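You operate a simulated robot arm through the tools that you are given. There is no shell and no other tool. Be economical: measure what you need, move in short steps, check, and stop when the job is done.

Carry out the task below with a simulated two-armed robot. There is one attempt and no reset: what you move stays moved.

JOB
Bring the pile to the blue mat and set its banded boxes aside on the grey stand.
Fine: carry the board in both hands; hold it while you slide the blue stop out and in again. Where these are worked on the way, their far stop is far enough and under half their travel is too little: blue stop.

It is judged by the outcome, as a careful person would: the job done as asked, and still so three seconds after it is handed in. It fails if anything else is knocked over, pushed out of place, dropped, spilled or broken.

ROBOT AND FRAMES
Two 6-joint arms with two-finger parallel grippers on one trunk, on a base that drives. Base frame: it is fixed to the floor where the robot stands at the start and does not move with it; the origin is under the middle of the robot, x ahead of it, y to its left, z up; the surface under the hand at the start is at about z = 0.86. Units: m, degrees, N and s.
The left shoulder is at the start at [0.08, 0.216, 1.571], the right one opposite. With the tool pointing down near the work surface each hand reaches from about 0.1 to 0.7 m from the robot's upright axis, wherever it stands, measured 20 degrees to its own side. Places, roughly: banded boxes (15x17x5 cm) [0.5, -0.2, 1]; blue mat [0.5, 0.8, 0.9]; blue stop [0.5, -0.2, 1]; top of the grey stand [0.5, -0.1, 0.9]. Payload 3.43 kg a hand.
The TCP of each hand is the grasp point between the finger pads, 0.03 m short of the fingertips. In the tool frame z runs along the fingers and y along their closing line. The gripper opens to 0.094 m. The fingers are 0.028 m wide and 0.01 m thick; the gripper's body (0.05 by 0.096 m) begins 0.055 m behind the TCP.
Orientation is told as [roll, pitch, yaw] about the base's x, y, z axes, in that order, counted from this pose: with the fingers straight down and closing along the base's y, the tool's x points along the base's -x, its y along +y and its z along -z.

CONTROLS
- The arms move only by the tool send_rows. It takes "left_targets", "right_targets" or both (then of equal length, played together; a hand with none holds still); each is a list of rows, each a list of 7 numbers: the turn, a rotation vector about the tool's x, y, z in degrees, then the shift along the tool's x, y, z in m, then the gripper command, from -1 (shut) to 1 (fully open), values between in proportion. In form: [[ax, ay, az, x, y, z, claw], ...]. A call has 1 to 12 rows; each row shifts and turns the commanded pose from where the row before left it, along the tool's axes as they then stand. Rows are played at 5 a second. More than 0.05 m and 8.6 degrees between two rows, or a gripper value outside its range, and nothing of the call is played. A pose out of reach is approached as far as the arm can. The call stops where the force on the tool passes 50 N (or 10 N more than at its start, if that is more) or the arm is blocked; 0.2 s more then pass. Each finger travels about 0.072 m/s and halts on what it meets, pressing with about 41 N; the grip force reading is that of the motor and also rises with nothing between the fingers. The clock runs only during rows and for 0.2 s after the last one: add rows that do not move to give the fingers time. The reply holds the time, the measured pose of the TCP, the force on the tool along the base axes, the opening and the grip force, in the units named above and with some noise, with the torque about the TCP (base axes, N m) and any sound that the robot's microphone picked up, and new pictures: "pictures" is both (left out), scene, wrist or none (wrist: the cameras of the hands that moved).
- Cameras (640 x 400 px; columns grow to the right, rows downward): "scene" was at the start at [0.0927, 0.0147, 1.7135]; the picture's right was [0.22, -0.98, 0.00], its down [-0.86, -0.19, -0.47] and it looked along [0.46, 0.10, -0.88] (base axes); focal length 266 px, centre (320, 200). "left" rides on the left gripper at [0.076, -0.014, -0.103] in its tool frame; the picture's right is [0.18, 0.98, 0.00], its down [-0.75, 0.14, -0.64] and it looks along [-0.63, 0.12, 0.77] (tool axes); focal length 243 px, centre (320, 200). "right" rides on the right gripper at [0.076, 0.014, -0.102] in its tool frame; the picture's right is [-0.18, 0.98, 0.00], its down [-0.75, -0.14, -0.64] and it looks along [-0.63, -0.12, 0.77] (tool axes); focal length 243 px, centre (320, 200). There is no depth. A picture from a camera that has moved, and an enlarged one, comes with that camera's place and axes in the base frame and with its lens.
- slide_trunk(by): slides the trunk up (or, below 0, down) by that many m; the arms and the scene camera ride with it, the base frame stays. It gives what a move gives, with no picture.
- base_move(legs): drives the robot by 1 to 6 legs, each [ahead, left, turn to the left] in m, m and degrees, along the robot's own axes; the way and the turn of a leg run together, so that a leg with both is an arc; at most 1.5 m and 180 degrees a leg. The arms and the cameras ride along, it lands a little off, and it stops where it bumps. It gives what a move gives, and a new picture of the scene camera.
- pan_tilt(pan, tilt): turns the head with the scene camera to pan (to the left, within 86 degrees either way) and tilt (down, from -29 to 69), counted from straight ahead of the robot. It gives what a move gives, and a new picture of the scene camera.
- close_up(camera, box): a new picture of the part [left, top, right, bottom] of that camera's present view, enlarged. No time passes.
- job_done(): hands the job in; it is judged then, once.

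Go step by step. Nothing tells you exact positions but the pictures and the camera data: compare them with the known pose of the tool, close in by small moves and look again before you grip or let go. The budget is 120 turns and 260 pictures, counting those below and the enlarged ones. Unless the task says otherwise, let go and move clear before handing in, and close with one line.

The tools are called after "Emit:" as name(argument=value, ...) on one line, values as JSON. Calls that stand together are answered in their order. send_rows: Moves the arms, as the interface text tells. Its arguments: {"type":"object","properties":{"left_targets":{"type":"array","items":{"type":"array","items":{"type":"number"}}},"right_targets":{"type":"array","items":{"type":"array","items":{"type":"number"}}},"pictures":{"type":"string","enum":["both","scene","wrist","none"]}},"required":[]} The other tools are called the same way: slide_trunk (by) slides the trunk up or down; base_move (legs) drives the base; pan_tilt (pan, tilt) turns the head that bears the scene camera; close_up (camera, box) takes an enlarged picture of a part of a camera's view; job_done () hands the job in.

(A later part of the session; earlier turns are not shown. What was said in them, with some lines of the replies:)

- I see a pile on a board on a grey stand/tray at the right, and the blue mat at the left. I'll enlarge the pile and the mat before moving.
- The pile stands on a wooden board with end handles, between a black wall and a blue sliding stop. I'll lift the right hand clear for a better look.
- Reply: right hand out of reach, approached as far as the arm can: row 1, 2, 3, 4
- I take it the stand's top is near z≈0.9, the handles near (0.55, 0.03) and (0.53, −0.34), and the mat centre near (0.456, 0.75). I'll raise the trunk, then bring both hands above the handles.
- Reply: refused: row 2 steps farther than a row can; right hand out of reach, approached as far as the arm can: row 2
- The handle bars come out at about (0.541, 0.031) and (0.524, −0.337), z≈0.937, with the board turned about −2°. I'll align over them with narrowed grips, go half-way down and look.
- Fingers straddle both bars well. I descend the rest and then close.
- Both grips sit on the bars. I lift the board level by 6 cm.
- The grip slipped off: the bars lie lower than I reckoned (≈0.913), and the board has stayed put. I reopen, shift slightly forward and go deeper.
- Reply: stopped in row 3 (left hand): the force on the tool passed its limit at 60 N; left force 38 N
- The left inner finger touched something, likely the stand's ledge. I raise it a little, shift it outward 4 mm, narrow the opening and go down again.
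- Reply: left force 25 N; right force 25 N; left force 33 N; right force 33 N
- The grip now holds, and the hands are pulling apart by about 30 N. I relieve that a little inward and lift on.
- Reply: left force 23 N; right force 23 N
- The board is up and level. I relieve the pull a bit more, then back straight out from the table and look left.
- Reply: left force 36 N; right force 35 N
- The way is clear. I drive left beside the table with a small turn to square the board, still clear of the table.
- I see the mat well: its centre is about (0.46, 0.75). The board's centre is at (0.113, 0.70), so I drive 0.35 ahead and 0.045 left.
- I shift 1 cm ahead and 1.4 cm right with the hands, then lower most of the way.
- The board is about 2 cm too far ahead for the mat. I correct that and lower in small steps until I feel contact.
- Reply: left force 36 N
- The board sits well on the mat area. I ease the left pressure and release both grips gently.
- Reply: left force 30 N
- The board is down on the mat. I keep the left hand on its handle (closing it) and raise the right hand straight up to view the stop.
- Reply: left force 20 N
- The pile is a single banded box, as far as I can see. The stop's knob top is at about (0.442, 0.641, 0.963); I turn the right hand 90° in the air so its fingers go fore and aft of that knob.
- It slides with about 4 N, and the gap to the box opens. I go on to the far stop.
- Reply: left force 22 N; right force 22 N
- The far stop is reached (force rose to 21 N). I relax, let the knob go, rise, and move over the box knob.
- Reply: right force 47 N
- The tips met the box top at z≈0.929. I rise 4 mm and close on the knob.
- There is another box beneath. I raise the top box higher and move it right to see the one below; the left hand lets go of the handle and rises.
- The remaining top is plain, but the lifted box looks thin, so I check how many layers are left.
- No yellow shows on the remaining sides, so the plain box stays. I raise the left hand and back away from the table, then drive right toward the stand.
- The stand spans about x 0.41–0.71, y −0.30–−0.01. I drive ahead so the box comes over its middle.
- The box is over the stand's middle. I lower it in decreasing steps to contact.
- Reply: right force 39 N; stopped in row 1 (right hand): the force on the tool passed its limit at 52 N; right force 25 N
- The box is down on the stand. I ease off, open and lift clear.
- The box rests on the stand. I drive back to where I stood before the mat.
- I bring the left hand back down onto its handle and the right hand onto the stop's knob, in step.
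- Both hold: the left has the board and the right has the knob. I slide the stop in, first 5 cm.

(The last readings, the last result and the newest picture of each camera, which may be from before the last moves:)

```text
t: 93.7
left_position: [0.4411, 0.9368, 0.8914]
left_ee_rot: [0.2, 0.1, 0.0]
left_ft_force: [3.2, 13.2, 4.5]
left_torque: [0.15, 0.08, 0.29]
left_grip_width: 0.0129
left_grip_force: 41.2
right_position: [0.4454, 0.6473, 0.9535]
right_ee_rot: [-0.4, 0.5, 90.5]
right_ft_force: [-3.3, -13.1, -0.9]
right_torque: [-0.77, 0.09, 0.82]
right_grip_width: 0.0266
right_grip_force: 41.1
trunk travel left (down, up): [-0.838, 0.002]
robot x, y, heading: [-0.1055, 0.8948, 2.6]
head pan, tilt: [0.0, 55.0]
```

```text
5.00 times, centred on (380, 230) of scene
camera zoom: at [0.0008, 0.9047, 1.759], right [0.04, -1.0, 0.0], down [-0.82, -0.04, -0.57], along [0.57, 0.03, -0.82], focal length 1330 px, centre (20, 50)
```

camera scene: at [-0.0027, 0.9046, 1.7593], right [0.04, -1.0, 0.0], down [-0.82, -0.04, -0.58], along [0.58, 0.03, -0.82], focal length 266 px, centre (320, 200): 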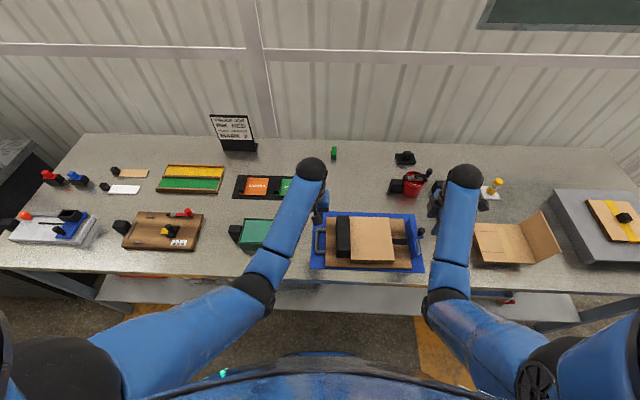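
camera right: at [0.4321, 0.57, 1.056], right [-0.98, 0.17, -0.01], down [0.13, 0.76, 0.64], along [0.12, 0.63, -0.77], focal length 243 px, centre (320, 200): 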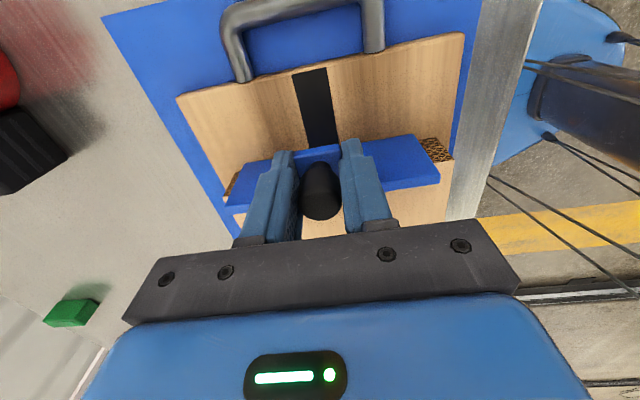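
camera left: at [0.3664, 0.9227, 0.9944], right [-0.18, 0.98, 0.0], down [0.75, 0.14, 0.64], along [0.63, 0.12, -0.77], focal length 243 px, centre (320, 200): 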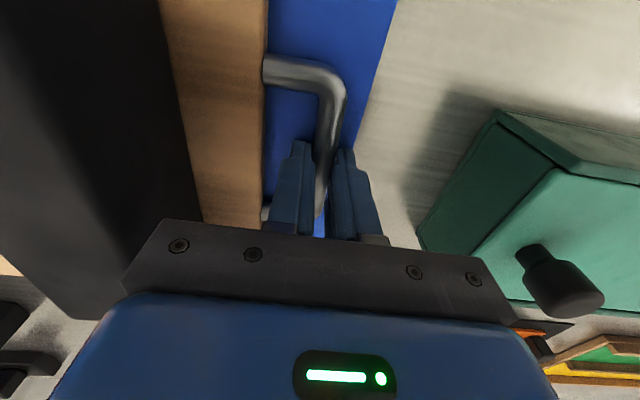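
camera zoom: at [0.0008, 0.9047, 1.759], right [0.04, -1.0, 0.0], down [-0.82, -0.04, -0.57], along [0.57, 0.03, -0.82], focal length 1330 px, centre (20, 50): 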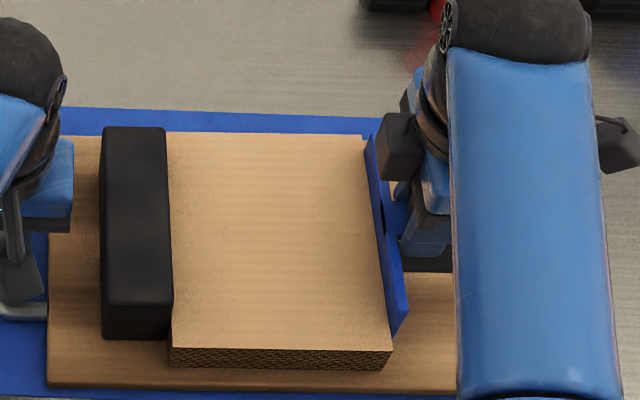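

The stop is fully in (13 N against its end). I relax, release both hands and rise clear.

Emit:
send_rows(left_targets=[[0, 0, 0, 0, 0, 0, -1], [0, 0, 0, 0, 0, 0, -1], [0, 0, 0, 0, 0, 0, -1], [0, 0, 0, 0, 0, 0, -1], [0, 0, 0, 0, 0, 0, -0.6], [0, 0, 0, 0, 0, 0, -0.38], [0, 0, 0, 0, 0, -0.02, -0.38], [0, 0, 0, 0, 0, -0.04, -0.38], [0, 0, 0, 0, 0, -0.04, -0.38], [0, 0, 0, 0, 0, 0, -0.38]], right_targets=[[0, 0, 0, 0.0015, 0, 0, -1], [0, 0, 0, 0, 0, 0, -0.4], [0, 0, 0, 0, 0, 0, 0], [0, 0, 0, 0, 0, 0, 0.1], [0, 0, 0, 0, 0, -0.02, 0.1], [0, 0, 0, 0, 0, -0.04, 0.1], [0, 0, 0, 0, 0, -0.03, 0.1], [0, 0, 0, 0.04, 0, 0, 0.1], [0, 0, 0, 0.04, 0, 0, 0.1], [0, 0, 0, 0.04, 0, 0, 0.1]], pictures="scene")

Emit:
close_up(camera="scene", box=[280, 170, 460, 290])

Emit:
close_up(camera="scene", box=[460, 160, 640, 280])

```text
t: 95.9
left_position: [0.4416, 0.9346, 0.9941]
left_ee_rot: [0.3, 0.2, 0.0]
left_ft_force: [-0.5, -0.8, 0.3]
left_torque: [0.02, 0.0, -0.01]
left_grip_width: 0.0289
left_grip_force: 0.0
right_position: [0.4452, 0.5234, 1.042]
right_ee_rot: [-0.4, 0.4, 90.6]
right_ft_force: [0.9, -0.7, 0.3]
right_torque: [0.02, 0.0, 0.01]
right_grip_width: 0.0516
right_grip_force: 0.2
trunk travel left (down, up): [-0.838, 0.002]
robot x, y, heading: [-0.0998, 0.9005, 2.5]
head pan, tilt: [0.0, 55.0]
camera scene: at [0.0021, 0.9032, 1.7589], right [0.04, -1.0, 0.0], down [-0.82, -0.04, -0.57], along [0.57, 0.03, -0.82], focal length 266 px, centre (320, 200)
```

scene: 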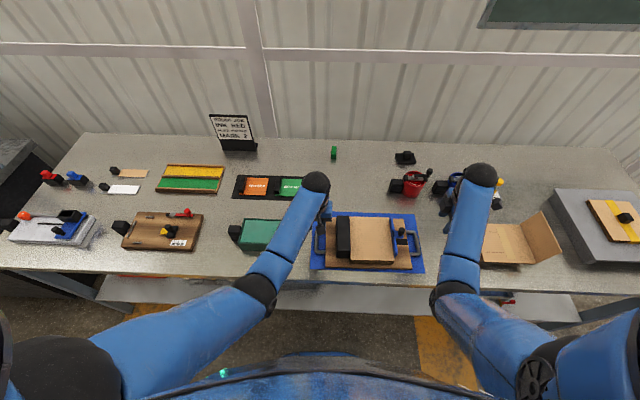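

```text
3.33 times, centred on (370, 230) of scene
camera zoom: at [0.0021, 0.9032, 1.7589], right [0.04, -1.0, 0.0], down [-0.82, -0.04, -0.57], along [0.57, 0.03, -0.82], focal length 887 px, centre (153, 100)
```

zoom: 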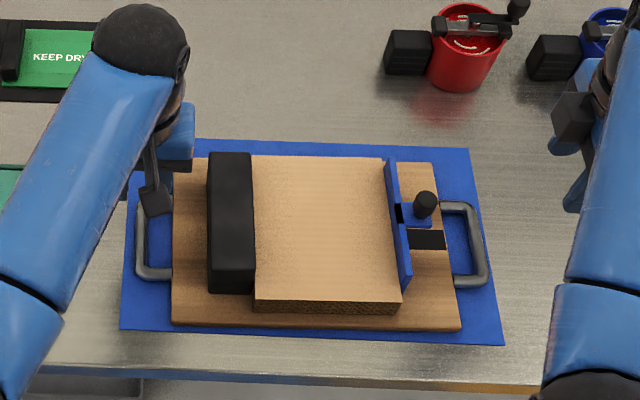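

```text
3.33 times, centred on (550, 220) of scene
camera zoom: at [0.0021, 0.9032, 1.7589], right [0.04, -1.0, 0.0], down [-0.82, -0.04, -0.57], along [0.57, 0.03, -0.82], focal length 887 px, centre (-447, 133)
```

zoom: 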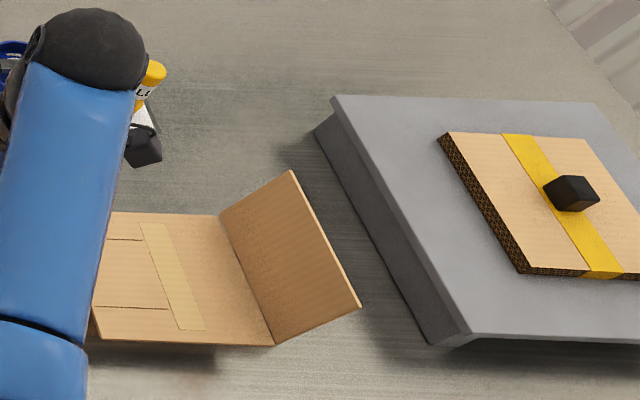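

Everything is in place: the board is on the mat with the stop pushed in, the banded box is on the grey stand, and both hands are empty and clear.

Emit:
job_done()

```text
The job is handed in.
```

The board is on the blue mat with the blue stop slid out to its far stop and back in, and the one banded box is on the grey stand. I left the plain box on the board because it showed no band. My first grip slipped off the handles before the board had moved. When I let go at the mat, the board settled the last centimetre or two.
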